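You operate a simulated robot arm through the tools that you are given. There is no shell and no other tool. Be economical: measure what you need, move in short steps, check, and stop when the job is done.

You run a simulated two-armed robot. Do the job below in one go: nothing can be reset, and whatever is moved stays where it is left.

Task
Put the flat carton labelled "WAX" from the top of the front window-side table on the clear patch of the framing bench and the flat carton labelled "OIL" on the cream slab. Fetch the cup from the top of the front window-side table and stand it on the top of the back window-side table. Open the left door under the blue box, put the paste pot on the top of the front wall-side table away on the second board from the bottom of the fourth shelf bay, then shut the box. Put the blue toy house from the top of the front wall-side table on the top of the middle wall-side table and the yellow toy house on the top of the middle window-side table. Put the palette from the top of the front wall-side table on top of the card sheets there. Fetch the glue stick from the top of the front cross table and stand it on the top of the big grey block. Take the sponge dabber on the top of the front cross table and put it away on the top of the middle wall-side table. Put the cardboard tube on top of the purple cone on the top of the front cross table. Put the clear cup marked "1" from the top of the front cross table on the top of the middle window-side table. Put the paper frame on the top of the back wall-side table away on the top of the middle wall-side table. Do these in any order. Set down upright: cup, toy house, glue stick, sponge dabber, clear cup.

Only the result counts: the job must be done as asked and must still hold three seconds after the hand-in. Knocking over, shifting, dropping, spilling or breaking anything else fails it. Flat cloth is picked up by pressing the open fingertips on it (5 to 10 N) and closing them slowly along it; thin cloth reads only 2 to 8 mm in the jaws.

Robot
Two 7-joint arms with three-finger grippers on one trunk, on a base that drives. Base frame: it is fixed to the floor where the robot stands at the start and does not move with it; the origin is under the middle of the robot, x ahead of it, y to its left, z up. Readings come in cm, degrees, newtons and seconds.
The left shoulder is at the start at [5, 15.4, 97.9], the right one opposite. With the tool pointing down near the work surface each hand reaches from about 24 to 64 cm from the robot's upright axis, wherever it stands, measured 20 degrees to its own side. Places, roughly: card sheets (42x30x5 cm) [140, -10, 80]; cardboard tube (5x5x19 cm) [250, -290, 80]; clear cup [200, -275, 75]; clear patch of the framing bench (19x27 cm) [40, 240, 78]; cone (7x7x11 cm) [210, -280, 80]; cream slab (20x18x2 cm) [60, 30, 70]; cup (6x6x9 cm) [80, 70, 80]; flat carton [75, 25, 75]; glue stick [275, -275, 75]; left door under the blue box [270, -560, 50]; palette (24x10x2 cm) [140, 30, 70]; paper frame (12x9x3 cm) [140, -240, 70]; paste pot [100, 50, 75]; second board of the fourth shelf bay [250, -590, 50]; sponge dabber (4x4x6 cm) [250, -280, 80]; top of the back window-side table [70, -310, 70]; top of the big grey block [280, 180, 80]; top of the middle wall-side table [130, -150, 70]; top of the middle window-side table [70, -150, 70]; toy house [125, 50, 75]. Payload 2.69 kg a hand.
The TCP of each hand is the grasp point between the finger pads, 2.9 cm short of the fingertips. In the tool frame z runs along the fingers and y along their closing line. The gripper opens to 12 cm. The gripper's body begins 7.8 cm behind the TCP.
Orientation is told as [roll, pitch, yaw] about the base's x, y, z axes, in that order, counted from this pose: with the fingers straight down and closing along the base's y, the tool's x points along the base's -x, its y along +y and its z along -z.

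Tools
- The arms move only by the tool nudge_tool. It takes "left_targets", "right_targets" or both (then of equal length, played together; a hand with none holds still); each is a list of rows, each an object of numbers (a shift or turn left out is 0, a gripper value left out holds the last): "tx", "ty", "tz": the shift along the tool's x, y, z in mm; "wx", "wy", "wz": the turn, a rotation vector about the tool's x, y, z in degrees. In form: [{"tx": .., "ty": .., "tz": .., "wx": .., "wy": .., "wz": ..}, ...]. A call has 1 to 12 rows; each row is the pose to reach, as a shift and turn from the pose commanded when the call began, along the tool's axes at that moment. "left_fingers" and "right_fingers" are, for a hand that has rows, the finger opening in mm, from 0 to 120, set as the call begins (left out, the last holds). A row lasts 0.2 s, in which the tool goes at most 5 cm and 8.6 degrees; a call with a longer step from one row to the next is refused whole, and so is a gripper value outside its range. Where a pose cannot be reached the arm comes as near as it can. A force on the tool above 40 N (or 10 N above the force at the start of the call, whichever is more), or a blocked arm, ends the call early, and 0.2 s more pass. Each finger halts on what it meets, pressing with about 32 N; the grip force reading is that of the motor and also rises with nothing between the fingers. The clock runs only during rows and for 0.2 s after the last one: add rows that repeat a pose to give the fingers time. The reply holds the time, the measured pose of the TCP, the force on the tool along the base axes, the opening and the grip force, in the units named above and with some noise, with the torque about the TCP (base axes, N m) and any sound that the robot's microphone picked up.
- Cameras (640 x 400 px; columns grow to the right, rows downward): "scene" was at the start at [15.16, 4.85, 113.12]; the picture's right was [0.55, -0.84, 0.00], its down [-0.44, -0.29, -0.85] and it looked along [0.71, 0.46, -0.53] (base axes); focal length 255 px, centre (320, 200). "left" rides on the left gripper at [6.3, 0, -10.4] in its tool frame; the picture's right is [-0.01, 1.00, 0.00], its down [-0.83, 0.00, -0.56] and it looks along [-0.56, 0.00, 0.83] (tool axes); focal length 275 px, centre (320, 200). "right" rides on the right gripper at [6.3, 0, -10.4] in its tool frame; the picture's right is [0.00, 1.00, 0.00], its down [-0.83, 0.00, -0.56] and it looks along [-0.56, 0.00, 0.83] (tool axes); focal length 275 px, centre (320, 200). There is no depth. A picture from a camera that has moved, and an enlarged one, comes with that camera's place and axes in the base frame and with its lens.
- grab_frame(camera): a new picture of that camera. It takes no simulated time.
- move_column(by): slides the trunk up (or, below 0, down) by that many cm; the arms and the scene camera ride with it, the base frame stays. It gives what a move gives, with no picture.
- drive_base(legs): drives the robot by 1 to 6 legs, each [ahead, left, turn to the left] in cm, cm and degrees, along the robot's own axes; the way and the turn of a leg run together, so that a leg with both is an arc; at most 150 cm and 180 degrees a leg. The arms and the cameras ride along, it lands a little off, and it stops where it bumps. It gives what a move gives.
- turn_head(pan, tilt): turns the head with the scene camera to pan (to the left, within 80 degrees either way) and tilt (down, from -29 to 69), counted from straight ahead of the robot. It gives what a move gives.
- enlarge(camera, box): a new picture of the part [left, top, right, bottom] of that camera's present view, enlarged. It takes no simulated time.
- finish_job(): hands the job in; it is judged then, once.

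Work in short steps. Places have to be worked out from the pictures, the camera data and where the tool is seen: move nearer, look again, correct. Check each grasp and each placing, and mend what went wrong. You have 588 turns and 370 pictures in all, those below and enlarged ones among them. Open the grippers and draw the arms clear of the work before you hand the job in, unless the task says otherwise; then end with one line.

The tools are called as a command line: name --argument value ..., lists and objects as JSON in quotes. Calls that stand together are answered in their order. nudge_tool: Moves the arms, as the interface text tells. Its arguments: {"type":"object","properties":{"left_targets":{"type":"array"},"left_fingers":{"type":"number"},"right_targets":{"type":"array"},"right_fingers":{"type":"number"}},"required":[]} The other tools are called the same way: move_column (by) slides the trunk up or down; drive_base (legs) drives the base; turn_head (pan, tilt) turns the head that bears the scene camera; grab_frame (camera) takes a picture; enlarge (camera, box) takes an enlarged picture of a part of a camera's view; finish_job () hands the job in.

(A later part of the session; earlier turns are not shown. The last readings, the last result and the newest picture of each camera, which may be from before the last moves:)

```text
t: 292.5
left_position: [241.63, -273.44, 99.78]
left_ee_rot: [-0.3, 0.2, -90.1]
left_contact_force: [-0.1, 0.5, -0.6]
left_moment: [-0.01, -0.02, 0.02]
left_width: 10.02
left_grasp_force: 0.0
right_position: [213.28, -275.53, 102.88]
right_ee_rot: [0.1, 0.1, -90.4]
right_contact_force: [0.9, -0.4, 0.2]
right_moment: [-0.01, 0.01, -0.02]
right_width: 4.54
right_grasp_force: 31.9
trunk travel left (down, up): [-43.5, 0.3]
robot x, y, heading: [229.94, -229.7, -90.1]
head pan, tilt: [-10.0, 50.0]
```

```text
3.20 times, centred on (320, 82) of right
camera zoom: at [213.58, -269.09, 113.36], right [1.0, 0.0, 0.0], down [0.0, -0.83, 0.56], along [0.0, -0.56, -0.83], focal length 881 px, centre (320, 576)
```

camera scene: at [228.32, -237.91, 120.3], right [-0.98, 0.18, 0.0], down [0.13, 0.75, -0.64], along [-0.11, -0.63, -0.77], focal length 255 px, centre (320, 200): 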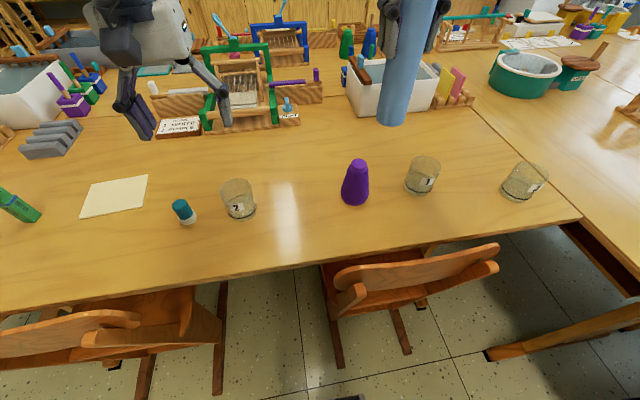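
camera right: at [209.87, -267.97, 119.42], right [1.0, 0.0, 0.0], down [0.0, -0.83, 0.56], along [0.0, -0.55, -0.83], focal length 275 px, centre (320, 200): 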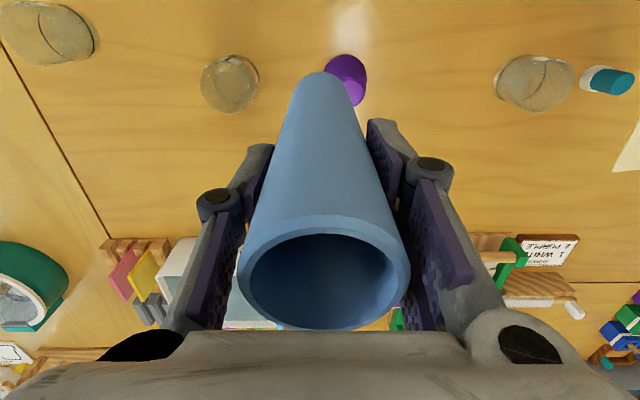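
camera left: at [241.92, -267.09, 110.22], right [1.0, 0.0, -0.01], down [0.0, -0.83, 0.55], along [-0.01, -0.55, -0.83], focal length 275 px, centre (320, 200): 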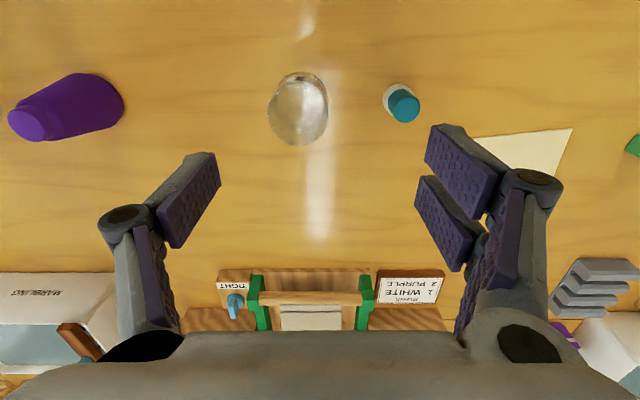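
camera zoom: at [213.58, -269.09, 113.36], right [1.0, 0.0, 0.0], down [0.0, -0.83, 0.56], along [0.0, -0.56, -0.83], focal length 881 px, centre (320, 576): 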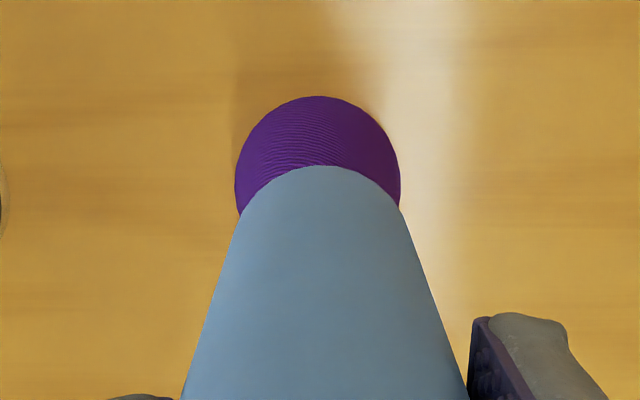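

Lateral alignment is good; move 8 mm farther in -y, then lower in small steps.

nudge_tool --right_targets '[{"tx": -8}, {"tx": -8, "tz": 20}, {"tx": -8, "tz": 35}, {"tx": -8, "tz": 40}]'

enlarge --camera "scene" --box '[300, 100, 430, 220]'

enlarge --camera "right" --box '[220, 20, 420, 145]'

```text
t: 293.5
left_position: [241.72, -273.45, 99.74]
left_ee_rot: [-0.4, 0.1, -90.1]
left_contact_force: [-1.0, 0.0, -0.4]
left_moment: [0.0, 0.0, 0.01]
left_width: 9.99
left_grasp_force: 0.0
right_position: [213.57, -276.13, 98.93]
right_ee_rot: [0.0, 0.1, -90.4]
right_contact_force: [-0.4, -0.5, -0.3]
right_moment: [0.01, 0.0, 0.02]
right_width: 4.53
right_grasp_force: 32.5
trunk travel left (down, up): [-43.5, 0.3]
robot x, y, heading: [229.85, -229.7, -90.1]
head pan, tilt: [-10.0, 50.0]
```

```text
3.33 times, centred on (365, 160) of scene
camera zoom: at [228.32, -237.86, 120.31], right [-0.98, 0.18, 0.0], down [0.13, 0.75, -0.64], along [-0.11, -0.63, -0.77], focal length 851 px, centre (170, 333)
```

zoom: 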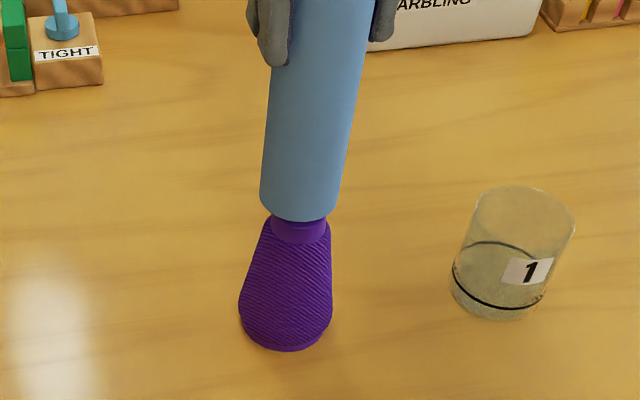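

```text
3.20 times, centred on (320, 82) of right
camera zoom: at [213.71, -269.83, 109.43], right [1.0, 0.0, 0.0], down [0.0, -0.83, 0.55], along [0.0, -0.55, -0.83], focal length 881 px, centre (320, 576)
```

zoom: 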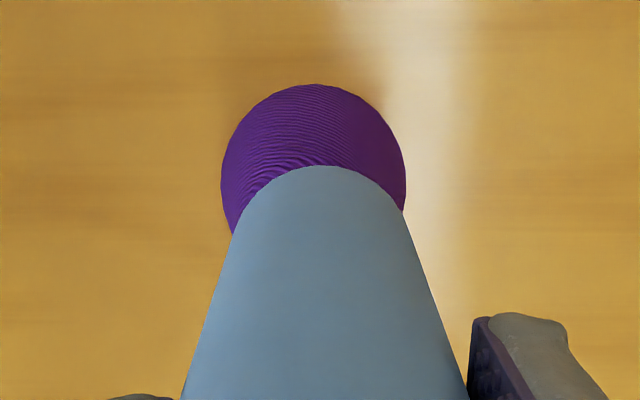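

Alignment good (shift 2 mm in x). Lower in small steps watching force.

nudge_tool --right_targets '[{"ty": -2, "tz": 3}, {"ty": -2, "tz": 7}, {"ty": -2, "tz": 11}, {"ty": -2, "tz": 15}, {"ty": -2, "tz": 15}]'

enlarge --camera "scene" --box '[300, 100, 430, 220]'

```text
t: 294.7
left_position: [241.67, -273.49, 99.76]
left_ee_rot: [-0.2, 0.1, -90.0]
left_contact_force: [-0.6, -0.6, -0.2]
left_moment: [0.01, -0.01, -0.01]
left_width: 9.97
left_grasp_force: 0.0
right_position: [213.23, -276.02, 97.4]
right_ee_rot: [0.0, 0.0, -90.4]
right_contact_force: [0.9, -0.5, 0.3]
right_moment: [-0.02, 0.01, 0.03]
right_width: 4.51
right_grasp_force: 32.1
trunk travel left (down, up): [-43.5, 0.3]
robot x, y, heading: [229.81, -229.7, -89.9]
head pan, tilt: [-10.0, 50.0]
```

```text
3.33 times, centred on (365, 160) of scene
camera zoom: at [228.32, -237.86, 120.31], right [-0.98, 0.18, 0.0], down [0.13, 0.75, -0.64], along [-0.11, -0.63, -0.77], focal length 851 px, centre (170, 333)
```

zoom: 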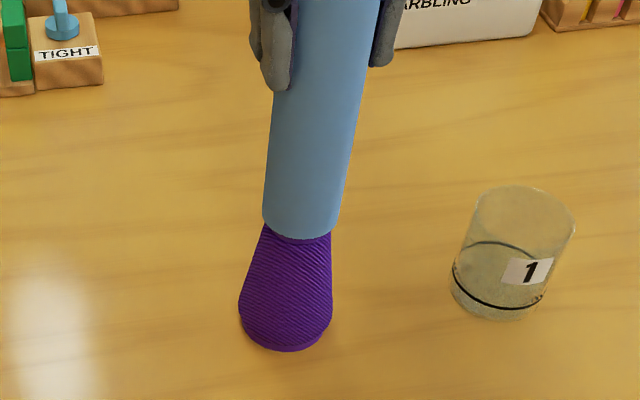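

The tube has slipped over the knob with no force. Continue down.

nudge_tool --right_targets '[{"tz": 4}, {"tz": 8}, {"tz": 12}, {"tz": 16}, {"tz": 16}]'

```text
t: 295.9
left_position: [241.81, -273.33, 99.9]
left_ee_rot: [-0.3, 0.0, -90.1]
left_contact_force: [-0.1, -0.5, 0.6]
left_moment: [-0.01, -0.01, -0.01]
left_width: 9.99
left_grasp_force: 0.0
right_position: [213.34, -276.0, 96.17]
right_ee_rot: [0.0, -0.3, -90.4]
right_contact_force: [-3.7, 0.7, 21.2]
right_moment: [0.08, 0.49, 0.01]
right_width: 4.55
right_grasp_force: 31.9
trunk travel left (down, up): [-43.5, 0.3]
robot x, y, heading: [229.74, -229.59, -90.4]
head pan, tilt: [-10.0, 50.0]
```

Seated on the cone. Relieve the pressure slightly and look.

nudge_tool --right_targets '[{"tz": -2, "ty": -1}, {"tz": -2, "ty": -1}, {"tz": -2, "ty": -1}]'

grab_frame --camera "scene"

```text
t: 296.7
left_position: [241.71, -273.46, 99.77]
left_ee_rot: [-0.3, 0.1, -90.0]
left_contact_force: [-0.4, 0.3, 0.1]
left_moment: [-0.02, 0.05, -0.02]
left_width: 10.01
left_grasp_force: 0.2
right_position: [213.42, -276.14, 96.17]
right_ee_rot: [0.0, 0.0, -90.5]
right_contact_force: [0.6, -3.4, 15.8]
right_moment: [-0.48, -0.05, 0.0]
right_width: 4.53
right_grasp_force: 32.1
trunk travel left (down, up): [-43.5, 0.3]
robot x, y, heading: [229.56, -229.9, -90.2]
head pan, tilt: [-10.0, 50.0]
```

```text
295 pictures are left
camera scene: at [228.36, -237.82, 120.31], right [-0.98, 0.18, 0.0], down [0.13, 0.75, -0.64], along [-0.11, -0.63, -0.77], focal length 255 px, centre (320, 200)
```

scene: 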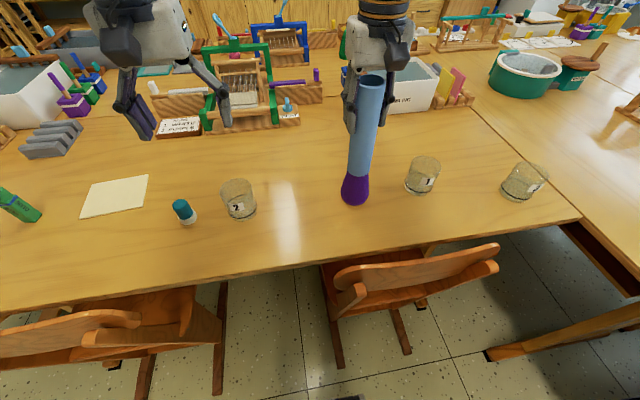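

Relieve a little more, then open and rise straight up.

nudge_tool --right_targets '[{"tz": -2}, {"tz": -2}]'

nudge_tool --right_targets '[{"tz": 0}, {"tz": 0}, {"tz": 0}]' --right_fingers 80

grab_frame --camera "scene"

```text
t: 297.3
left_position: [241.72, -273.35, 99.71]
left_ee_rot: [-0.3, 0.2, -90.0]
left_contact_force: [-0.4, 0.6, 1.3]
left_moment: [-0.01, 0.0, -0.01]
left_width: 10.01
left_grasp_force: 0.1
right_position: [213.33, -276.07, 96.13]
right_ee_rot: [-0.1, 0.3, -90.3]
right_contact_force: [0.6, -1.4, 1.8]
right_moment: [-0.19, -0.18, -0.02]
right_width: 4.53
right_grasp_force: 31.6
trunk travel left (down, up): [-43.5, 0.3]
robot x, y, heading: [229.85, -229.84, -90.0]
head pan, tilt: [-10.0, 50.0]
```

```text
t: 298.1
left_position: [241.79, -273.51, 99.69]
left_ee_rot: [-0.3, 0.2, -89.9]
left_contact_force: [-0.7, 0.3, 0.4]
left_moment: [-0.01, 0.0, 0.01]
left_width: 10.0
left_grasp_force: 0.0
right_position: [213.28, -276.19, 96.31]
right_ee_rot: [0.0, 0.1, -90.4]
right_contact_force: [1.5, -0.1, 0.2]
right_moment: [-0.02, -0.01, 0.0]
right_width: 8.02
right_grasp_force: 0.1
trunk travel left (down, up): [-43.5, 0.3]
robot x, y, heading: [229.73, -230.15, -90.2]
head pan, tilt: [-10.0, 50.0]
```

```text
294 pictures are left
camera scene: at [228.32, -237.87, 120.3], right [-0.98, 0.18, 0.0], down [0.13, 0.75, -0.64], along [-0.11, -0.63, -0.77], focal length 255 px, centre (320, 200)
```

scene: 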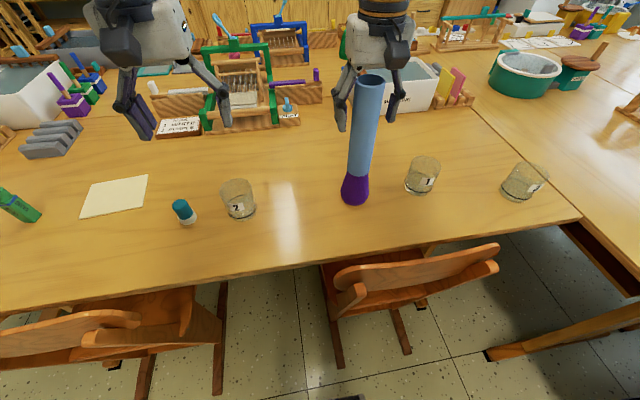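

Stands. Rise straight up 14 cm, then retract.

nudge_tool --right_targets '[{"tz": -40}, {"tz": -80}, {"tz": -115}, {"tz": -130}, {"tz": -130, "tx": 40}, {"tz": -130, "tx": 70}]'

grab_frame --camera "right"

```text
t: 299.5
left_position: [241.67, -273.51, 99.79]
left_ee_rot: [-0.4, 0.2, -90.0]
left_contact_force: [0.4, 0.1, 0.3]
left_moment: [-0.05, 0.04, 0.01]
left_width: 9.98
left_grasp_force: 0.1
right_position: [213.45, -269.23, 109.45]
right_ee_rot: [0.0, 0.1, -90.4]
right_contact_force: [-0.3, -0.2, 0.5]
right_moment: [0.01, -0.02, -0.01]
right_width: 8.0
right_grasp_force: 0.1
trunk travel left (down, up): [-43.5, 0.3]
robot x, y, heading: [229.78, -230.07, -90.3]
head pan, tilt: [-10.0, 50.0]
```

```text
293 pictures are left
camera right: at [213.62, -262.91, 119.9], right [1.0, 0.0, 0.0], down [0.0, -0.83, 0.56], along [0.0, -0.56, -0.83], focal length 275 px, centre (320, 200)
```

right: 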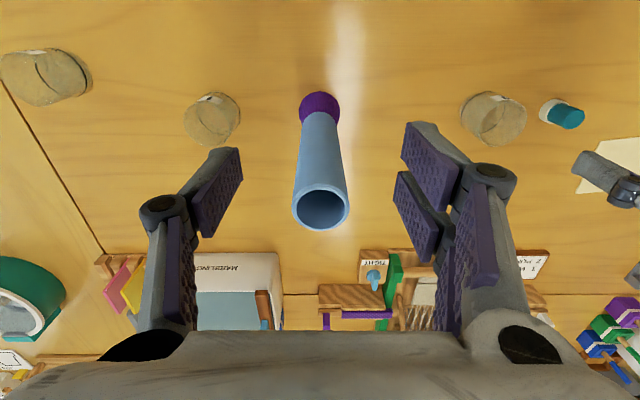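

Tube is on the cone. Next the clear cup "1" near (197, -276). Retract the left hand a bit and strafe right 17 cm.

nudge_tool --left_targets '[{"tx": 40}, {"tx": 80}, {"tx": 110}]'

drive_base --legs '[[0, -17, 0]]'

grab_frame --camera "right"

```text
t: 300.3
left_position: [241.72, -262.49, 99.82]
left_ee_rot: [-0.3, 0.0, -90.0]
left_contact_force: [0.1, -0.1, 0.1]
left_moment: [-0.03, 0.01, 0.03]
left_width: 9.99
left_grasp_force: 0.0
right_position: [213.54, -269.32, 109.38]
right_ee_rot: [0.0, 0.0, -90.4]
right_contact_force: [0.5, -0.6, 0.3]
right_moment: [-0.02, 0.01, -0.01]
right_width: 8.0
right_grasp_force: 0.0
trunk travel left (down, up): [-43.5, 0.3]
robot x, y, heading: [229.89, -229.76, -89.9]
head pan, tilt: [-10.0, 50.0]
```

```text
t: 302.2
left_position: [224.59, -262.55, 99.86]
left_ee_rot: [-0.3, 0.1, -90.0]
left_contact_force: [0.4, 0.6, 0.3]
left_moment: [0.01, 0.0, -0.04]
left_width: 10.01
left_grasp_force: 0.1
right_position: [196.32, -269.31, 109.42]
right_ee_rot: [0.0, 0.1, -90.4]
right_contact_force: [-0.2, -0.2, -0.2]
right_moment: [-0.01, -0.01, 0.01]
right_width: 8.0
right_grasp_force: 0.1
trunk travel left (down, up): [-43.5, 0.3]
robot x, y, heading: [212.65, -229.61, -90.0]
head pan, tilt: [-10.0, 50.0]
```

```text
292 pictures are left
camera right: at [196.48, -262.94, 119.87], right [1.0, 0.0, 0.0], down [0.0, -0.83, 0.56], along [0.0, -0.56, -0.83], focal length 275 px, centre (320, 200)
```

right: 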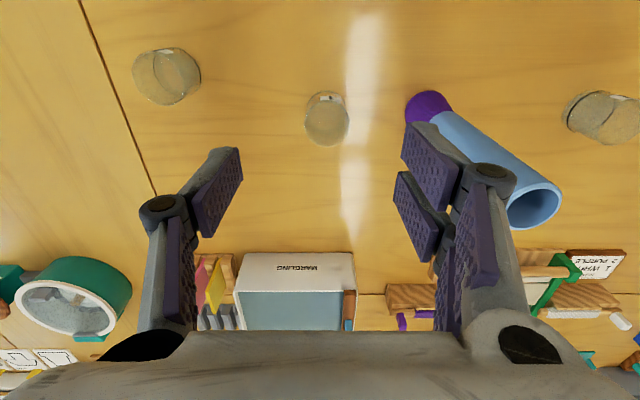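

Cup at (197.5, -276.6). Descend to 86 and look.

nudge_tool --right_targets '[{"tx": -40, "ty": 6}, {"tx": -73, "ty": 12}, {"tx": -73, "ty": 12, "tz": 50}, {"tx": -73, "ty": 12, "tz": 100}, {"tx": -73, "ty": 12, "tz": 150}, {"tx": -73, "ty": 12, "tz": 200}, {"tx": -73, "ty": 12, "tz": 230}, {"tx": -73, "ty": 12, "tz": 230}]' --right_fingers 110

grab_frame --camera "right"

```text
t: 304.0
left_position: [224.58, -262.52, 99.9]
left_ee_rot: [-0.3, 0.1, -90.0]
left_contact_force: [0.6, 0.4, 0.0]
left_moment: [0.03, 0.01, 0.06]
left_width: 10.01
left_grasp_force: 0.0
right_position: [197.59, -276.56, 86.37]
right_ee_rot: [0.0, 0.0, -90.4]
right_contact_force: [0.2, 0.0, -0.1]
right_moment: [0.01, 0.0, 0.03]
right_width: 10.99
right_grasp_force: 0.1
trunk travel left (down, up): [-43.5, 0.3]
robot x, y, heading: [212.49, -229.7, -89.9]
head pan, tilt: [-10.0, 50.0]
```

```text
291 pictures are left
camera right: at [197.8, -270.29, 96.84], right [1.0, 0.0, 0.0], down [0.0, -0.83, 0.56], along [0.0, -0.56, -0.83], focal length 275 px, centre (320, 200)
```

right: 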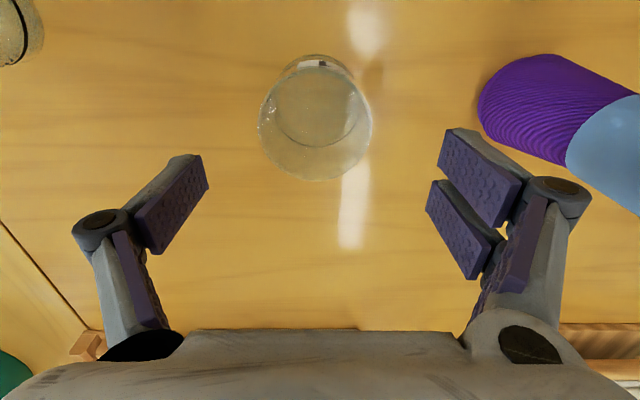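

Descend over the cup, then close.

nudge_tool --right_targets '[{"tx": 4, "tz": 35}, {"tx": 4, "tz": 70}, {"tx": 4, "tz": 90}, {"tx": 4, "tz": 90}]'

grab_frame --camera "right"

```text
t: 305.0
left_position: [224.57, -262.45, 99.82]
left_ee_rot: [-0.2, 0.1, -90.0]
left_contact_force: [-0.5, -0.1, 0.1]
left_moment: [-0.01, -0.01, 0.02]
left_width: 9.99
left_grasp_force: 0.0
right_position: [197.56, -276.3, 77.34]
right_ee_rot: [0.0, 0.1, -90.5]
right_contact_force: [0.5, -1.3, 0.6]
right_moment: [-0.01, 0.0, 0.01]
right_width: 11.01
right_grasp_force: 0.2
trunk travel left (down, up): [-43.5, 0.3]
robot x, y, heading: [212.67, -229.52, -90.3]
head pan, tilt: [-10.0, 50.0]
```

```text
290 pictures are left
camera right: at [197.69, -269.82, 87.86], right [1.0, 0.0, 0.0], down [0.0, -0.83, 0.56], along [0.0, -0.56, -0.83], focal length 275 px, centre (320, 200)
```

right: 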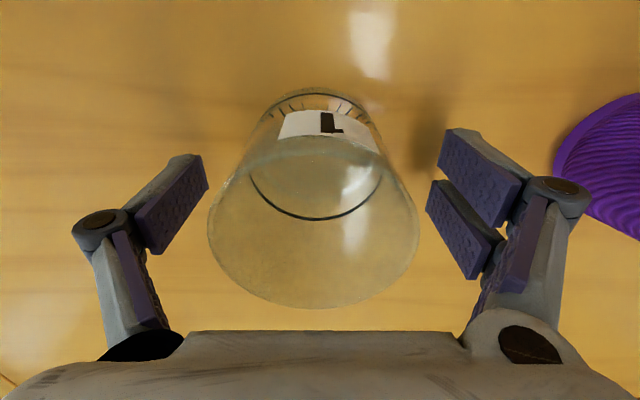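

nudge_tool --right_targets '[{"tx": 4}, {"tx": 4}, {"tx": 4}, {"tx": 4}]' --right_fingers 0

nudge_tool --right_targets '[{"tz": -20}, {"tz": -60}, {"tz": -110}, {"tz": -160}, {"tz": -210}, {"tz": -260}]'

grab_frame --camera "right"

```text
t: 306.0
left_position: [224.5, -262.53, 99.79]
left_ee_rot: [-0.3, 0.1, -90.0]
left_contact_force: [0.4, -0.4, 0.1]
left_moment: [0.0, -0.03, -0.02]
left_width: 9.99
left_grasp_force: 0.0
right_position: [197.54, -275.87, 77.51]
right_ee_rot: [0.0, -0.1, -90.4]
right_contact_force: [-0.2, 0.0, 2.4]
right_moment: [0.02, 0.07, 0.02]
right_width: 6.39
right_grasp_force: 31.9
trunk travel left (down, up): [-43.5, 0.3]
robot x, y, heading: [212.64, -229.41, -90.1]
head pan, tilt: [-10.0, 50.0]
```

```text
t: 307.4
left_position: [224.49, -262.46, 99.73]
left_ee_rot: [-0.3, 0.1, -90.1]
left_contact_force: [0.0, 0.2, 0.7]
left_moment: [-0.01, 0.01, -0.04]
left_width: 10.01
left_grasp_force: 0.1
right_position: [197.48, -275.7, 103.57]
right_ee_rot: [0.0, 0.1, -90.4]
right_contact_force: [-0.1, -0.1, -0.6]
right_moment: [-0.01, 0.0, 0.01]
right_width: 6.39
right_grasp_force: 32.1
trunk travel left (down, up): [-43.5, 0.3]
robot x, y, heading: [212.71, -229.59, -89.8]
head pan, tilt: [-10.0, 50.0]
```

```text
289 pictures are left
camera right: at [197.56, -269.34, 114.15], right [1.0, 0.0, 0.0], down [0.0, -0.83, 0.56], along [0.0, -0.56, -0.83], focal length 275 px, centre (320, 200)
```

right: 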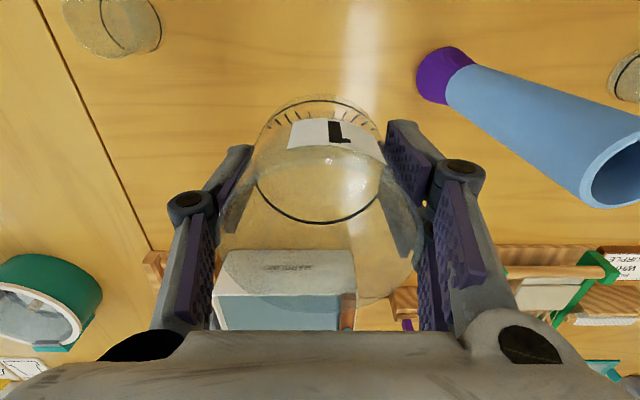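

Held. Retract the right hand clear of the tube, then strafe left to the glue stick.

nudge_tool --right_targets '[{"tx": 40}, {"tx": 80}, {"tx": 120}, {"tx": 130}]'

drive_base --legs '[[0, 60, 0], [4, 0, 0]]'

nudge_tool --left_targets '[{"tx": 0}, {"tx": 0}]' --left_fingers 110

grab_frame --camera "left"

```text
t: 308.4
left_position: [224.6, -262.52, 99.84]
left_ee_rot: [-0.2, 0.0, -89.9]
left_contact_force: [0.4, 0.0, -0.6]
left_moment: [0.02, 0.0, 0.0]
left_width: 10.02
left_grasp_force: 0.1
right_position: [197.57, -262.73, 103.45]
right_ee_rot: [0.0, 0.0, -90.5]
right_contact_force: [0.4, -0.4, -0.5]
right_moment: [0.01, 0.0, 0.0]
right_width: 6.4
right_grasp_force: 31.7
trunk travel left (down, up): [-43.5, 0.3]
robot x, y, heading: [212.51, -229.43, -90.0]
head pan, tilt: [-10.0, 50.0]
```

```text
t: 314.0
left_position: [285.23, -266.67, 99.65]
left_ee_rot: [-0.3, 0.2, -90.1]
left_contact_force: [-0.5, 0.1, -1.2]
left_moment: [0.02, 0.0, 0.01]
left_width: 10.02
left_grasp_force: 0.2
right_position: [258.3, -267.02, 103.32]
right_ee_rot: [0.0, 0.1, -90.5]
right_contact_force: [0.3, -0.9, -1.5]
right_moment: [0.03, 0.05, 0.0]
right_width: 6.37
right_grasp_force: 32.6
trunk travel left (down, up): [-43.5, 0.3]
robot x, y, heading: [273.62, -233.5, -90.0]
head pan, tilt: [-10.0, 50.0]
```

```text
t: 314.6
left_position: [285.24, -266.66, 99.68]
left_ee_rot: [-0.3, 0.1, -90.1]
left_contact_force: [0.3, 0.2, -0.5]
left_moment: [-0.01, 0.01, 0.0]
left_width: 10.99
left_grasp_force: 0.1
right_position: [258.24, -266.95, 103.49]
right_ee_rot: [0.0, 0.1, -90.4]
right_contact_force: [-0.6, 0.1, -0.6]
right_moment: [0.01, 0.0, -0.01]
right_width: 6.39
right_grasp_force: 32.3
trunk travel left (down, up): [-43.5, 0.3]
robot x, y, heading: [273.36, -233.75, -90.1]
head pan, tilt: [-10.0, 50.0]
```

```text
288 pictures are left
camera left: at [285.53, -260.21, 110.23], right [1.0, -0.01, -0.01], down [0.0, -0.83, 0.55], along [-0.01, -0.55, -0.83], focal length 275 px, centre (320, 200)
```

left: 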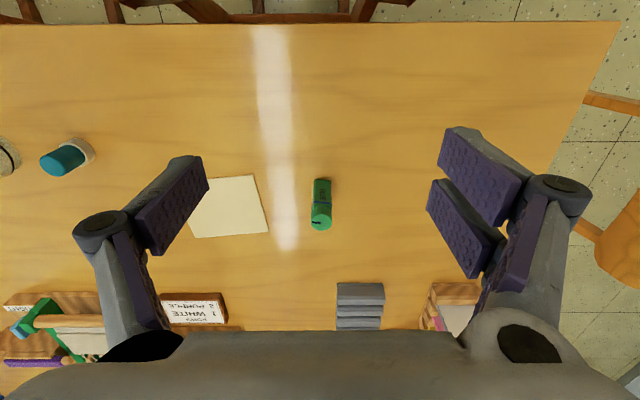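

Glue stick at about (285.4, -282.7). Move above and look.

nudge_tool --left_targets '[{"tx": -50}, {"tx": -100}, {"tx": -150}, {"tx": -160, "tz": 40}, {"tx": -160, "tz": 80}, {"tx": -160, "tz": 115}, {"tx": -160, "tz": 115}]'

grab_frame --camera "left"

```text
t: 316.2
left_position: [285.24, -282.49, 88.33]
left_ee_rot: [-0.3, 0.1, -90.1]
left_contact_force: [-0.5, 0.7, 0.5]
left_moment: [0.02, 0.02, 0.02]
left_width: 10.98
left_grasp_force: 0.0
right_position: [258.41, -266.8, 103.46]
right_ee_rot: [0.0, 0.1, -90.4]
right_contact_force: [-0.4, -0.2, -0.8]
right_moment: [-0.02, 0.02, -0.01]
right_width: 6.38
right_grasp_force: 31.7
trunk travel left (down, up): [-43.5, 0.3]
robot x, y, heading: [273.32, -233.83, -90.2]
head pan, tilt: [-10.0, 50.0]
```

```text
287 pictures are left
camera left: at [285.36, -276.06, 98.82], right [1.0, -0.01, -0.01], down [0.0, -0.83, 0.55], along [-0.01, -0.55, -0.83], focal length 275 px, centre (320, 200)
```

left: 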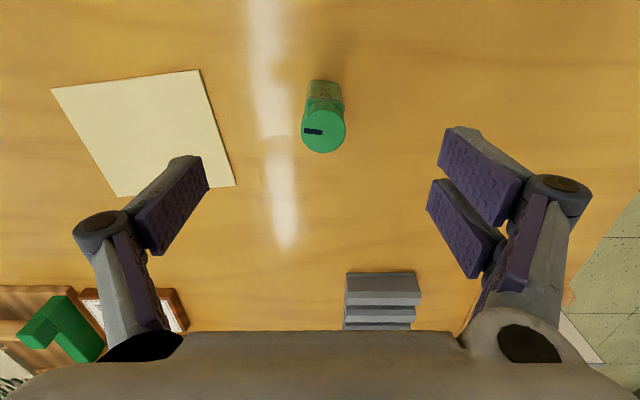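

Align and descend, then close and lift.

nudge_tool --left_targets '[{"tx": 3, "ty": 2, "tz": 40}, {"tx": 3, "ty": 2, "tz": 75}, {"tx": 3, "ty": 2, "tz": 98}, {"tx": 3, "ty": 2, "tz": 98}]'

nudge_tool --left_targets '[{"tx": 0}, {"tx": 0}, {"tx": 0}, {"tx": 0}, {"tx": 0}]' --left_fingers 0

grab_frame --camera "left"

```text
t: 317.2
left_position: [285.28, -282.21, 78.48]
left_ee_rot: [-0.4, 0.1, -90.1]
left_contact_force: [-0.8, -0.5, 0.3]
left_moment: [0.01, 0.0, -0.01]
left_width: 10.99
left_grasp_force: 0.1
right_position: [258.22, -266.69, 103.42]
right_ee_rot: [0.0, 0.1, -90.6]
right_contact_force: [0.2, -0.1, -0.7]
right_moment: [-0.01, -0.01, -0.04]
right_width: 6.36
right_grasp_force: 32.3
trunk travel left (down, up): [-43.5, 0.3]
robot x, y, heading: [273.26, -233.8, -90.1]
head pan, tilt: [-10.0, 50.0]
```

```text
t: 318.4
left_position: [285.21, -282.11, 78.46]
left_ee_rot: [-0.4, 0.1, -90.2]
left_contact_force: [1.4, 0.2, -0.5]
left_moment: [-0.05, 0.0, 0.0]
left_width: 2.52
left_grasp_force: 31.8
right_position: [258.41, -266.88, 103.4]
right_ee_rot: [0.1, 0.1, -90.6]
right_contact_force: [-0.2, 0.0, -0.8]
right_moment: [-0.01, -0.01, 0.03]
right_width: 6.38
right_grasp_force: 32.0
trunk travel left (down, up): [-43.5, 0.3]
robot x, y, heading: [273.15, -233.58, -90.2]
head pan, tilt: [-10.0, 50.0]
```

```text
286 pictures are left
camera left: at [285.52, -275.72, 88.86], right [1.0, -0.01, -0.01], down [0.0, -0.83, 0.55], along [-0.01, -0.55, -0.83], focal length 275 px, centre (320, 200)
```

left: 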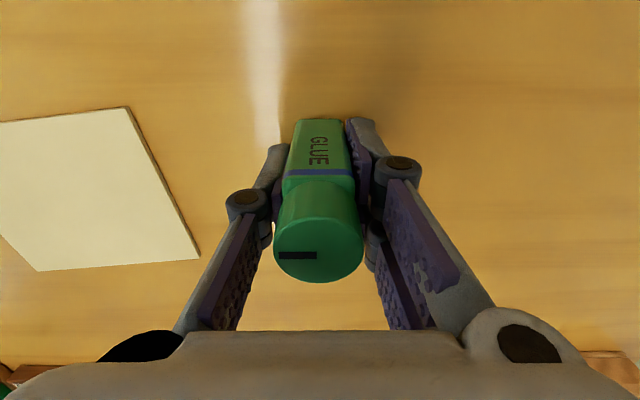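

Gripped. Lift, retract, then back off, turn around and drive north toward the grey block.

nudge_tool --left_targets '[{"tz": -40}, {"tz": -90}, {"tz": -140}, {"tz": -190}, {"tz": -210, "tx": 40}, {"tz": -210, "tx": 80}, {"tz": -210, "tx": 120}, {"tz": -210, "tx": 150}]'

drive_base --legs '[[-50, 0, 0], [0, 0, 180], [120, 0, 0], [90, 0, 0]]'

turn_head --pan 0 --tilt 25

grab_frame --camera "scene"

```text
t: 320.2
left_position: [285.79, -267.31, 99.33]
left_ee_rot: [-0.4, 0.1, -90.0]
left_contact_force: [0.0, -0.6, -1.3]
left_moment: [0.0, 0.03, -0.03]
left_width: 2.51
left_grasp_force: 32.3
right_position: [258.44, -266.84, 103.5]
right_ee_rot: [-0.1, 0.1, -90.5]
right_contact_force: [0.0, -0.3, -0.1]
right_moment: [-0.01, 0.04, 0.01]
right_width: 6.37
right_grasp_force: 31.8
trunk travel left (down, up): [-43.5, 0.3]
robot x, y, heading: [273.37, -233.68, -90.2]
head pan, tilt: [-10.0, 50.0]
```

```text
t: 340.6
left_position: [260.58, 61.27, 99.38]
left_ee_rot: [-0.3, 0.1, 89.9]
left_contact_force: [0.2, 0.2, 0.1]
left_moment: [0.02, -0.01, -0.03]
left_width: 2.53
left_grasp_force: 31.4
right_position: [287.87, 60.71, 103.4]
right_ee_rot: [0.0, 0.1, 89.5]
right_contact_force: [0.2, -0.6, -1.1]
right_moment: [-0.03, 0.0, 0.03]
right_width: 6.31
right_grasp_force: 31.6
trunk travel left (down, up): [-43.5, 0.3]
robot x, y, heading: [273.07, 27.49, 89.9]
head pan, tilt: [-10.0, 50.0]
```

```text
t: 341.5
left_position: [260.55, 61.14, 99.42]
left_ee_rot: [-0.3, 0.1, 89.9]
left_contact_force: [0.0, 0.3, -1.3]
left_moment: [0.01, -0.01, 0.02]
left_width: 2.53
left_grasp_force: 31.7
right_position: [287.71, 60.86, 103.44]
right_ee_rot: [0.0, 0.1, 89.5]
right_contact_force: [-0.6, -0.3, -0.9]
right_moment: [0.01, -0.01, -0.03]
right_width: 6.29
right_grasp_force: 31.8
trunk travel left (down, up): [-43.5, 0.3]
robot x, y, heading: [272.68, 27.55, 89.7]
head pan, tilt: [0.0, 25.0]
```

```text
285 pictures are left
camera scene: at [272.67, 37.38, 124.05], right [1.0, 0.0, 0.0], down [0.0, -0.42, -0.91], along [0.0, 0.91, -0.42], focal length 255 px, centre (320, 200)
```

scene: 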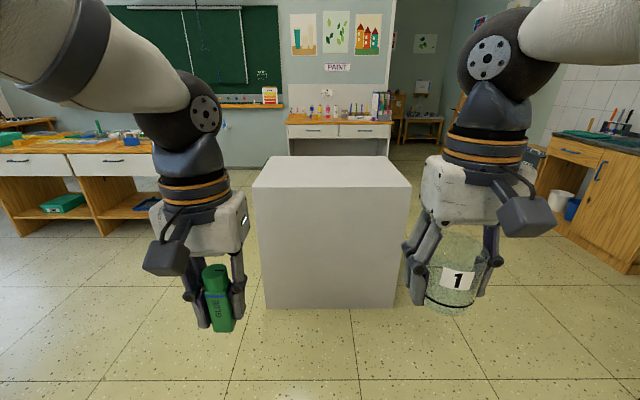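

Block top spans x 241–315, y 150–203, z≈79. Drive 84 cm ahead, then carry the glue stick onto it.

drive_base --legs '[[84, 0, 0]]'

turn_head --pan 10 --tilt 50

grab_frame --camera "scene"

```text
t: 346.0
left_position: [260.01, 144.05, 99.5]
left_ee_rot: [-0.2, 0.1, 90.5]
left_contact_force: [0.2, -0.3, 0.8]
left_moment: [0.0, 0.01, -0.02]
left_width: 2.5
left_grasp_force: 31.9
right_position: [287.32, 143.78, 103.51]
right_ee_rot: [-0.1, 0.0, 90.1]
right_contact_force: [0.2, 0.7, -1.2]
right_moment: [-0.03, -0.02, 0.0]
right_width: 6.23
right_grasp_force: 32.3
trunk travel left (down, up): [-43.5, 0.3]
robot x, y, heading: [272.74, 110.39, 90.3]
head pan, tilt: [0.0, 25.0]
```

```text
t: 346.9
left_position: [260.02, 144.08, 99.44]
left_ee_rot: [-0.3, 0.1, 90.5]
left_contact_force: [0.1, -0.4, -0.5]
left_moment: [0.0, -0.02, -0.03]
left_width: 2.5
left_grasp_force: 31.4
right_position: [287.28, 143.83, 103.48]
right_ee_rot: [0.0, 0.1, 90.0]
right_contact_force: [-0.4, 0.6, -0.5]
right_moment: [0.03, 0.02, 0.03]
right_width: 6.23
right_grasp_force: 32.4
trunk travel left (down, up): [-43.5, 0.3]
robot x, y, heading: [272.55, 110.7, 90.3]
head pan, tilt: [10.0, 50.0]
```

```text
284 pictures are left
camera scene: at [271.09, 118.66, 120.31], right [0.98, 0.18, 0.0], down [0.14, -0.75, -0.64], along [-0.12, 0.63, -0.77], focal length 255 px, centre (320, 200)
```

scene: 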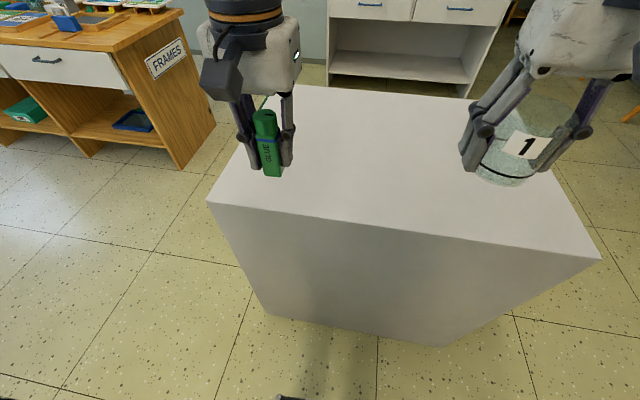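

nudge_tool --left_targets '[{"tx": -45, "ty": -6, "tz": 10}, {"tx": -90, "ty": -12, "tz": 20}, {"tx": -135, "ty": -20, "tz": 40}, {"tx": -170, "ty": -20, "tz": 70}, {"tx": -170, "ty": -20, "tz": 105}, {"tx": -170, "ty": -20, "tz": 130}, {"tx": -170, "ty": -20, "tz": 136}, {"tx": -170, "ty": -20, "tz": 136}]'

grab_frame --camera "scene"

```text
t: 348.6
left_position: [261.83, 160.89, 85.7]
left_ee_rot: [-0.2, 0.2, 90.4]
left_contact_force: [-0.1, -0.7, -0.5]
left_moment: [0.05, 0.03, -0.02]
left_width: 2.5
left_grasp_force: 32.0
right_position: [287.33, 143.87, 103.45]
right_ee_rot: [0.0, 0.0, 90.1]
right_contact_force: [0.2, -0.6, -0.6]
right_moment: [-0.03, 0.0, -0.01]
right_width: 6.23
right_grasp_force: 31.9
trunk travel left (down, up): [-43.5, 0.3]
robot x, y, heading: [272.68, 110.37, 90.4]
head pan, tilt: [10.0, 50.0]
```

```text
283 pictures are left
camera scene: at [271.09, 118.66, 120.31], right [0.98, 0.18, 0.0], down [0.14, -0.75, -0.64], along [-0.12, 0.63, -0.77], focal length 255 px, centre (320, 200)
```

scene: 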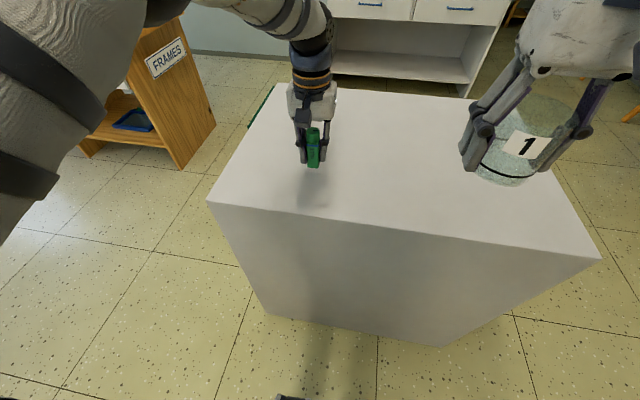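

Lower step by step.

nudge_tool --left_targets '[{"tz": 3}, {"tz": 6}, {"tz": 9}, {"tz": 12}, {"tz": 12}]'

```text
t: 349.9
left_position: [261.91, 161.19, 84.76]
left_ee_rot: [-0.3, 0.1, 90.5]
left_contact_force: [-0.2, -0.8, -0.2]
left_moment: [-0.03, 0.02, 0.0]
left_width: 2.52
left_grasp_force: 32.2
right_position: [287.37, 143.81, 103.51]
right_ee_rot: [0.0, 0.0, 90.1]
right_contact_force: [-0.4, 0.2, -0.6]
right_moment: [0.0, -0.02, -0.02]
right_width: 6.24
right_grasp_force: 31.7
trunk travel left (down, up): [-43.5, 0.3]
robot x, y, heading: [272.72, 110.39, 90.3]
head pan, tilt: [10.0, 50.0]
```

nudge_tool --left_targets '[{"tz": 3}, {"tz": 6}, {"tz": 9}, {"tz": 12}, {"tz": 15}, {"tz": 15}]'

```text
t: 351.2
left_position: [261.93, 161.0, 83.47]
left_ee_rot: [-0.3, -0.3, 90.6]
left_contact_force: [-3.9, 0.0, 21.2]
left_moment: [-0.25, 0.17, 0.01]
left_width: 2.51
left_grasp_force: 32.0
right_position: [287.22, 143.64, 103.55]
right_ee_rot: [0.0, -0.2, 90.1]
right_contact_force: [0.5, 0.2, -0.8]
right_moment: [0.01, -0.02, -0.02]
right_width: 6.19
right_grasp_force: 32.2
trunk travel left (down, up): [-43.5, 0.3]
robot x, y, heading: [272.94, 110.49, 90.5]
head pan, tilt: [10.0, 50.0]
```

Contact. Relax 2 mm, open, rise and check.

nudge_tool --left_targets '[{"tz": -2}, {"tz": -2}]'

nudge_tool --left_targets '[{"tz": 0}, {"tz": 0}, {"tz": 0}, {"tz": -45}, {"tz": -90}, {"tz": -130}, {"tz": -140, "tx": 40}, {"tz": -140, "tx": 85}, {"tz": -140, "tx": 130}]' --left_fingers 80

grab_frame --camera "scene"

```text
t: 351.9
left_position: [262.11, 160.96, 83.39]
left_ee_rot: [-0.3, 0.0, 90.5]
left_contact_force: [-3.3, 4.8, 17.8]
left_moment: [0.09, 0.14, -0.02]
left_width: 2.49
left_grasp_force: 31.5
right_position: [287.22, 143.86, 103.7]
right_ee_rot: [0.0, 0.0, 90.1]
right_contact_force: [0.9, -0.6, -1.3]
right_moment: [0.01, -0.01, 0.02]
right_width: 6.2
right_grasp_force: 32.3
trunk travel left (down, up): [-43.5, 0.3]
robot x, y, heading: [272.55, 110.53, 90.5]
head pan, tilt: [10.0, 50.0]
```

```text
t: 353.9
left_position: [261.77, 147.99, 97.41]
left_ee_rot: [-0.3, 0.0, 90.5]
left_contact_force: [-0.6, -1.7, 0.1]
left_moment: [0.04, 0.01, 0.05]
left_width: 8.04
left_grasp_force: 0.0
right_position: [287.32, 143.69, 103.42]
right_ee_rot: [-0.1, -0.1, 90.1]
right_contact_force: [-0.2, -0.4, -0.1]
right_moment: [0.03, 0.03, 0.03]
right_width: 6.2
right_grasp_force: 32.1
trunk travel left (down, up): [-43.5, 0.3]
robot x, y, heading: [272.69, 110.57, 90.3]
head pan, tilt: [10.0, 50.0]
```

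```text
282 pictures are left
camera scene: at [271.09, 118.54, 120.32], right [0.98, 0.18, 0.0], down [0.14, -0.75, -0.64], along [-0.12, 0.63, -0.77], focal length 255 px, centre (320, 200)
```

scene: 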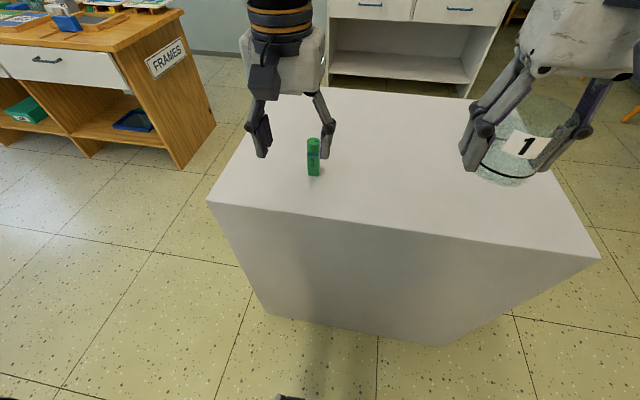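

Glue stick stands. Now carry the clear cup around the front to the middle window-side table.

drive_base --legs '[[0, 145, 0], [0, 143, 0], [0, 0, 180], [145, 0, 0], [135, 0, 0]]'

turn_head --pan 0 --tilt 45

grab_frame --camera "scene"

```text
t: 396.6
left_position: [-10.41, -209.35, 97.41]
left_ee_rot: [-0.3, 0.1, -90.6]
left_contact_force: [-0.7, 0.1, -0.2]
left_moment: [0.06, 0.02, 0.01]
left_width: 7.99
left_grasp_force: 0.0
right_position: [-35.8, -204.42, 103.52]
right_ee_rot: [0.0, 0.0, -91.2]
right_contact_force: [-0.5, -0.8, -0.9]
right_moment: [0.01, -0.02, 0.0]
right_width: 6.19
right_grasp_force: 32.2
trunk travel left (down, up): [-43.5, 0.3]
robot x, y, heading: [-20.49, -171.56, -91.0]
head pan, tilt: [10.0, 50.0]
```

```text
t: 397.3
left_position: [-10.5, -209.31, 97.49]
left_ee_rot: [-0.3, 0.1, -90.7]
left_contact_force: [0.3, -0.9, -0.3]
left_moment: [0.0, -0.03, 0.0]
left_width: 8.0
left_grasp_force: 0.1
right_position: [-35.85, -204.58, 103.52]
right_ee_rot: [0.0, 0.0, -91.1]
right_contact_force: [0.0, -0.5, -0.4]
right_moment: [0.02, -0.01, -0.04]
right_width: 6.21
right_grasp_force: 32.8
trunk travel left (down, up): [-43.5, 0.3]
robot x, y, heading: [-20.38, -171.35, -90.8]
head pan, tilt: [0.0, 45.0]
```

```text
281 pictures are left
camera scene: at [-20.57, -180.28, 120.99], right [-1.0, 0.01, 0.0], down [0.01, 0.71, -0.71], along [-0.01, -0.71, -0.71], focal length 255 px, centre (320, 200)
```

scene: 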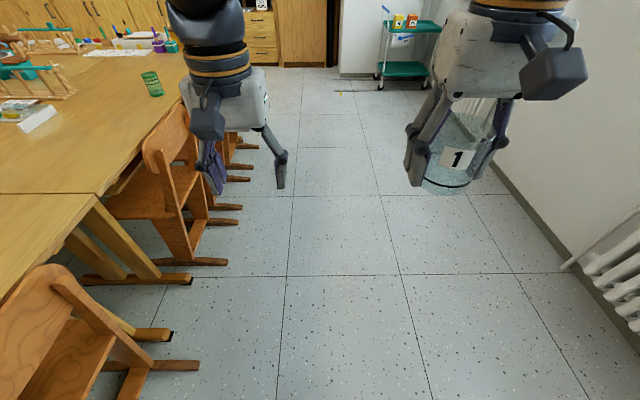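

Turn left to face the table and approach.

drive_base --legs '[[0, 0, 90.8], [14, 0, 0]]'

grab_frame --camera "scene"

```text
t: 402.5
left_position: [31.35, -161.1, 97.5]
left_ee_rot: [-0.3, 0.0, 0.1]
left_contact_force: [0.6, 0.6, -0.9]
left_moment: [-0.02, 0.02, 0.01]
left_width: 8.0
left_grasp_force: 0.1
right_position: [26.88, -186.6, 103.61]
right_ee_rot: [0.0, 0.2, -0.3]
right_contact_force: [-0.1, -0.9, -0.9]
right_moment: [0.0, 0.04, 0.01]
right_width: 6.17
right_grasp_force: 32.0
trunk travel left (down, up): [-43.5, 0.3]
robot x, y, heading: [-6.56, -171.36, -0.3]
head pan, tilt: [0.0, 45.0]
```

```text
280 pictures are left
camera scene: at [2.37, -171.63, 120.99], right [0.0, -1.0, 0.0], down [-0.71, 0.0, -0.71], along [0.71, 0.0, -0.71], focal length 255 px, centre (320, 200)
```

scene: 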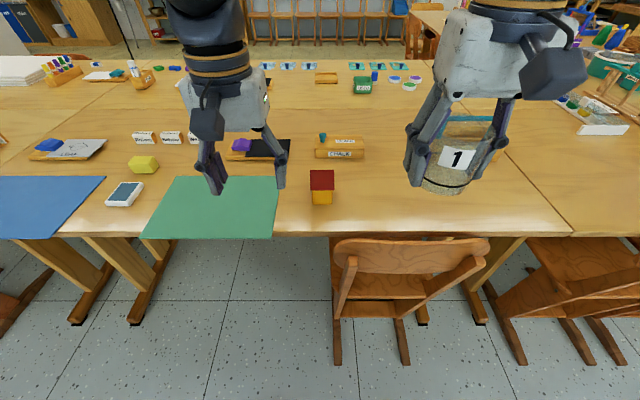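

drive_base --legs '[[3, 0, 0.3]]'

nudge_tool --right_targets '[{"tz": 40}, {"tx": -35, "ty": -5, "tz": 70}, {"tx": -70, "ty": -10, "tz": 100}, {"tx": -110, "ty": -15, "tz": 120}, {"tx": -150, "ty": -20, "tz": 140}, {"tx": -185, "ty": -20, "tz": 160}, {"tx": -200, "ty": -20, "tz": 195}, {"tx": -200, "ty": -20, "tz": 225}, {"tx": -200, "ty": -20, "tz": 245}, {"tx": -200, "ty": -20, "tz": 250}]'

grab_frame --camera "scene"

```text
t: 403.3
left_position: [34.25, -160.93, 97.45]
left_ee_rot: [-0.3, 0.1, 0.4]
left_contact_force: [0.6, 0.5, -0.6]
left_moment: [0.0, 0.03, 0.02]
left_width: 8.04
left_grasp_force: 0.0
right_position: [29.92, -186.55, 103.44]
right_ee_rot: [0.0, -0.1, 0.0]
right_contact_force: [0.1, 0.5, -0.5]
right_moment: [0.0, 0.03, 0.01]
right_width: 6.2
right_grasp_force: 31.9
trunk travel left (down, up): [-43.5, 0.3]
robot x, y, heading: [-3.59, -171.83, 0.3]
head pan, tilt: [0.0, 45.0]
```

```text
t: 405.5
left_position: [34.12, -160.89, 97.46]
left_ee_rot: [-0.2, 0.1, 0.4]
left_contact_force: [0.4, -0.4, -0.3]
left_moment: [-0.01, -0.01, -0.01]
left_width: 8.01
left_grasp_force: 0.0
right_position: [49.86, -188.31, 78.5]
right_ee_rot: [0.0, 0.0, 0.1]
right_contact_force: [-0.2, -0.4, -0.8]
right_moment: [0.01, 0.0, 0.0]
right_width: 6.2
right_grasp_force: 32.1
trunk travel left (down, up): [-43.5, 0.3]
robot x, y, heading: [-3.64, -171.78, 0.1]
head pan, tilt: [0.0, 45.0]
```

```text
279 pictures are left
camera scene: at [5.25, -171.59, 121.0], right [0.0, -1.0, 0.0], down [-0.71, 0.0, -0.71], along [0.71, 0.0, -0.71], focal length 255 px, centre (320, 200)
```

scene: 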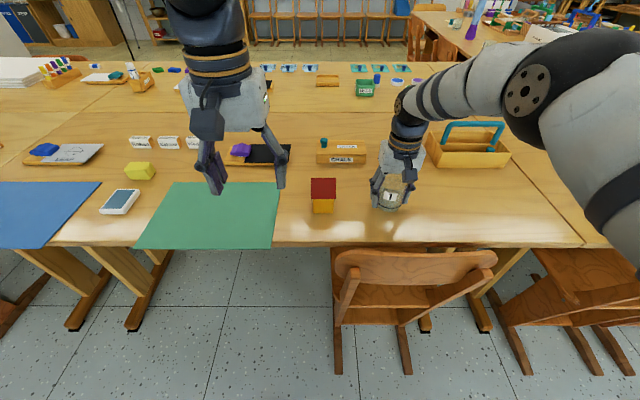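

Lower to contact (about 77.4).

nudge_tool --right_targets '[{"tz": 4}, {"tz": 8}, {"tz": 10}, {"tz": 12}, {"tz": 12}]'

```text
t: 406.7
left_position: [34.0, -161.01, 97.69]
left_ee_rot: [-0.3, -0.1, 0.4]
left_contact_force: [1.0, 0.2, 0.4]
left_moment: [-0.01, 0.03, 0.01]
left_width: 7.99
left_grasp_force: 0.1
right_position: [49.84, -188.51, 77.47]
right_ee_rot: [0.0, -0.2, -0.2]
right_contact_force: [1.1, -0.9, 8.2]
right_moment: [-0.12, 0.0, 0.0]
right_width: 6.19
right_grasp_force: 32.1
trunk travel left (down, up): [-43.5, 0.3]
robot x, y, heading: [-3.03, -171.28, -0.2]
head pan, tilt: [0.0, 45.0]
```

Contact. Release and rise.

nudge_tool --right_targets '[{"tz": 0}, {"tz": 0}, {"tz": 0}, {"tz": -45}, {"tz": -90}, {"tz": -130}, {"tz": -150, "tx": 40}, {"tz": -160, "tx": 85}, {"tz": -170, "tx": 130}]' --right_fingers 95

grab_frame --camera "scene"

```text
t: 408.7
left_position: [34.01, -160.9, 97.53]
left_ee_rot: [-0.3, 0.0, 0.4]
left_contact_force: [-0.3, -0.6, -0.5]
left_moment: [0.01, -0.03, 0.01]
left_width: 8.03
left_grasp_force: 0.0
right_position: [36.65, -188.39, 94.02]
right_ee_rot: [0.1, 0.0, -0.1]
right_contact_force: [-1.0, 0.3, -0.1]
right_moment: [-0.02, -0.04, -0.04]
right_width: 9.51
right_grasp_force: 0.0
trunk travel left (down, up): [-43.5, 0.3]
robot x, y, heading: [-3.52, -171.64, 0.2]
head pan, tilt: [0.0, 45.0]
```

```text
278 pictures are left
camera scene: at [5.14, -171.58, 121.01], right [0.0, -1.0, 0.0], down [-0.71, 0.0, -0.71], along [0.71, 0.0, -0.71], focal length 255 px, centre (320, 200)
```

scene: 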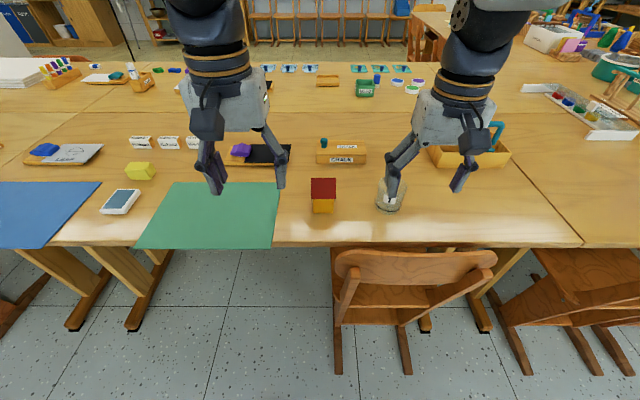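

Clear cup is placed. Return to the front end of the tables for the blue house and paste pot.

drive_base --legs '[[-12, 0, 0], [0, 145, 0], [0, 142, 0], [138, 0, 0], [0, 0, -90]]'

turn_head --pan 0 --tilt 55

grab_frame --camera "scene"

```text
t: 441.7
left_position: [130.93, 79.41, 97.5]
left_ee_rot: [-0.3, 0.1, -89.1]
left_contact_force: [0.0, -1.1, 0.0]
left_moment: [0.0, -0.01, 0.02]
left_width: 7.99
left_grasp_force: 0.1
right_position: [103.53, 76.5, 94.09]
right_ee_rot: [0.0, -0.1, -89.4]
right_contact_force: [-1.2, 0.3, -0.5]
right_moment: [0.03, 0.01, 0.04]
right_width: 9.5
right_grasp_force: 0.0
trunk travel left (down, up): [-43.5, 0.3]
robot x, y, heading: [120.1, 116.37, -89.2]
head pan, tilt: [0.0, 45.0]
```

```text
t: 442.4
left_position: [130.98, 79.29, 97.6]
left_ee_rot: [-0.3, 0.2, -89.1]
left_contact_force: [-0.1, -0.1, -0.7]
left_moment: [0.0, 0.02, -0.01]
left_width: 7.98
left_grasp_force: 0.1
right_position: [103.56, 76.46, 94.01]
right_ee_rot: [-0.1, -0.1, -89.4]
right_contact_force: [-0.1, 0.1, 0.0]
right_moment: [0.02, 0.03, -0.01]
right_width: 9.51
right_grasp_force: 0.1
trunk travel left (down, up): [-43.5, 0.3]
robot x, y, heading: [120.3, 116.66, -89.5]
head pan, tilt: [0.0, 55.0]
```

```text
277 pictures are left
camera scene: at [120.04, 109.07, 119.66], right [-1.0, -0.01, 0.0], down [-0.01, 0.82, -0.57], along [0.01, -0.57, -0.82], focal length 255 px, centre (320, 200)
```

scene: 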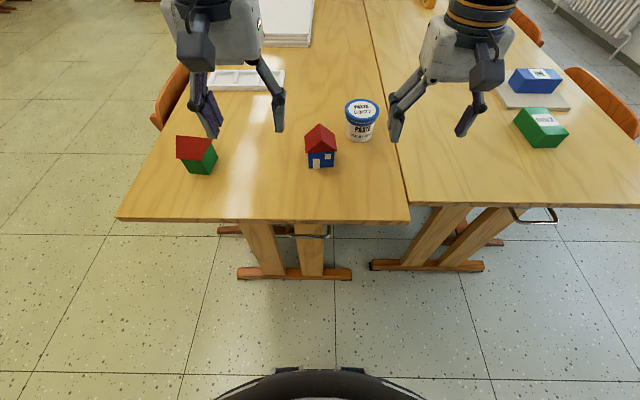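

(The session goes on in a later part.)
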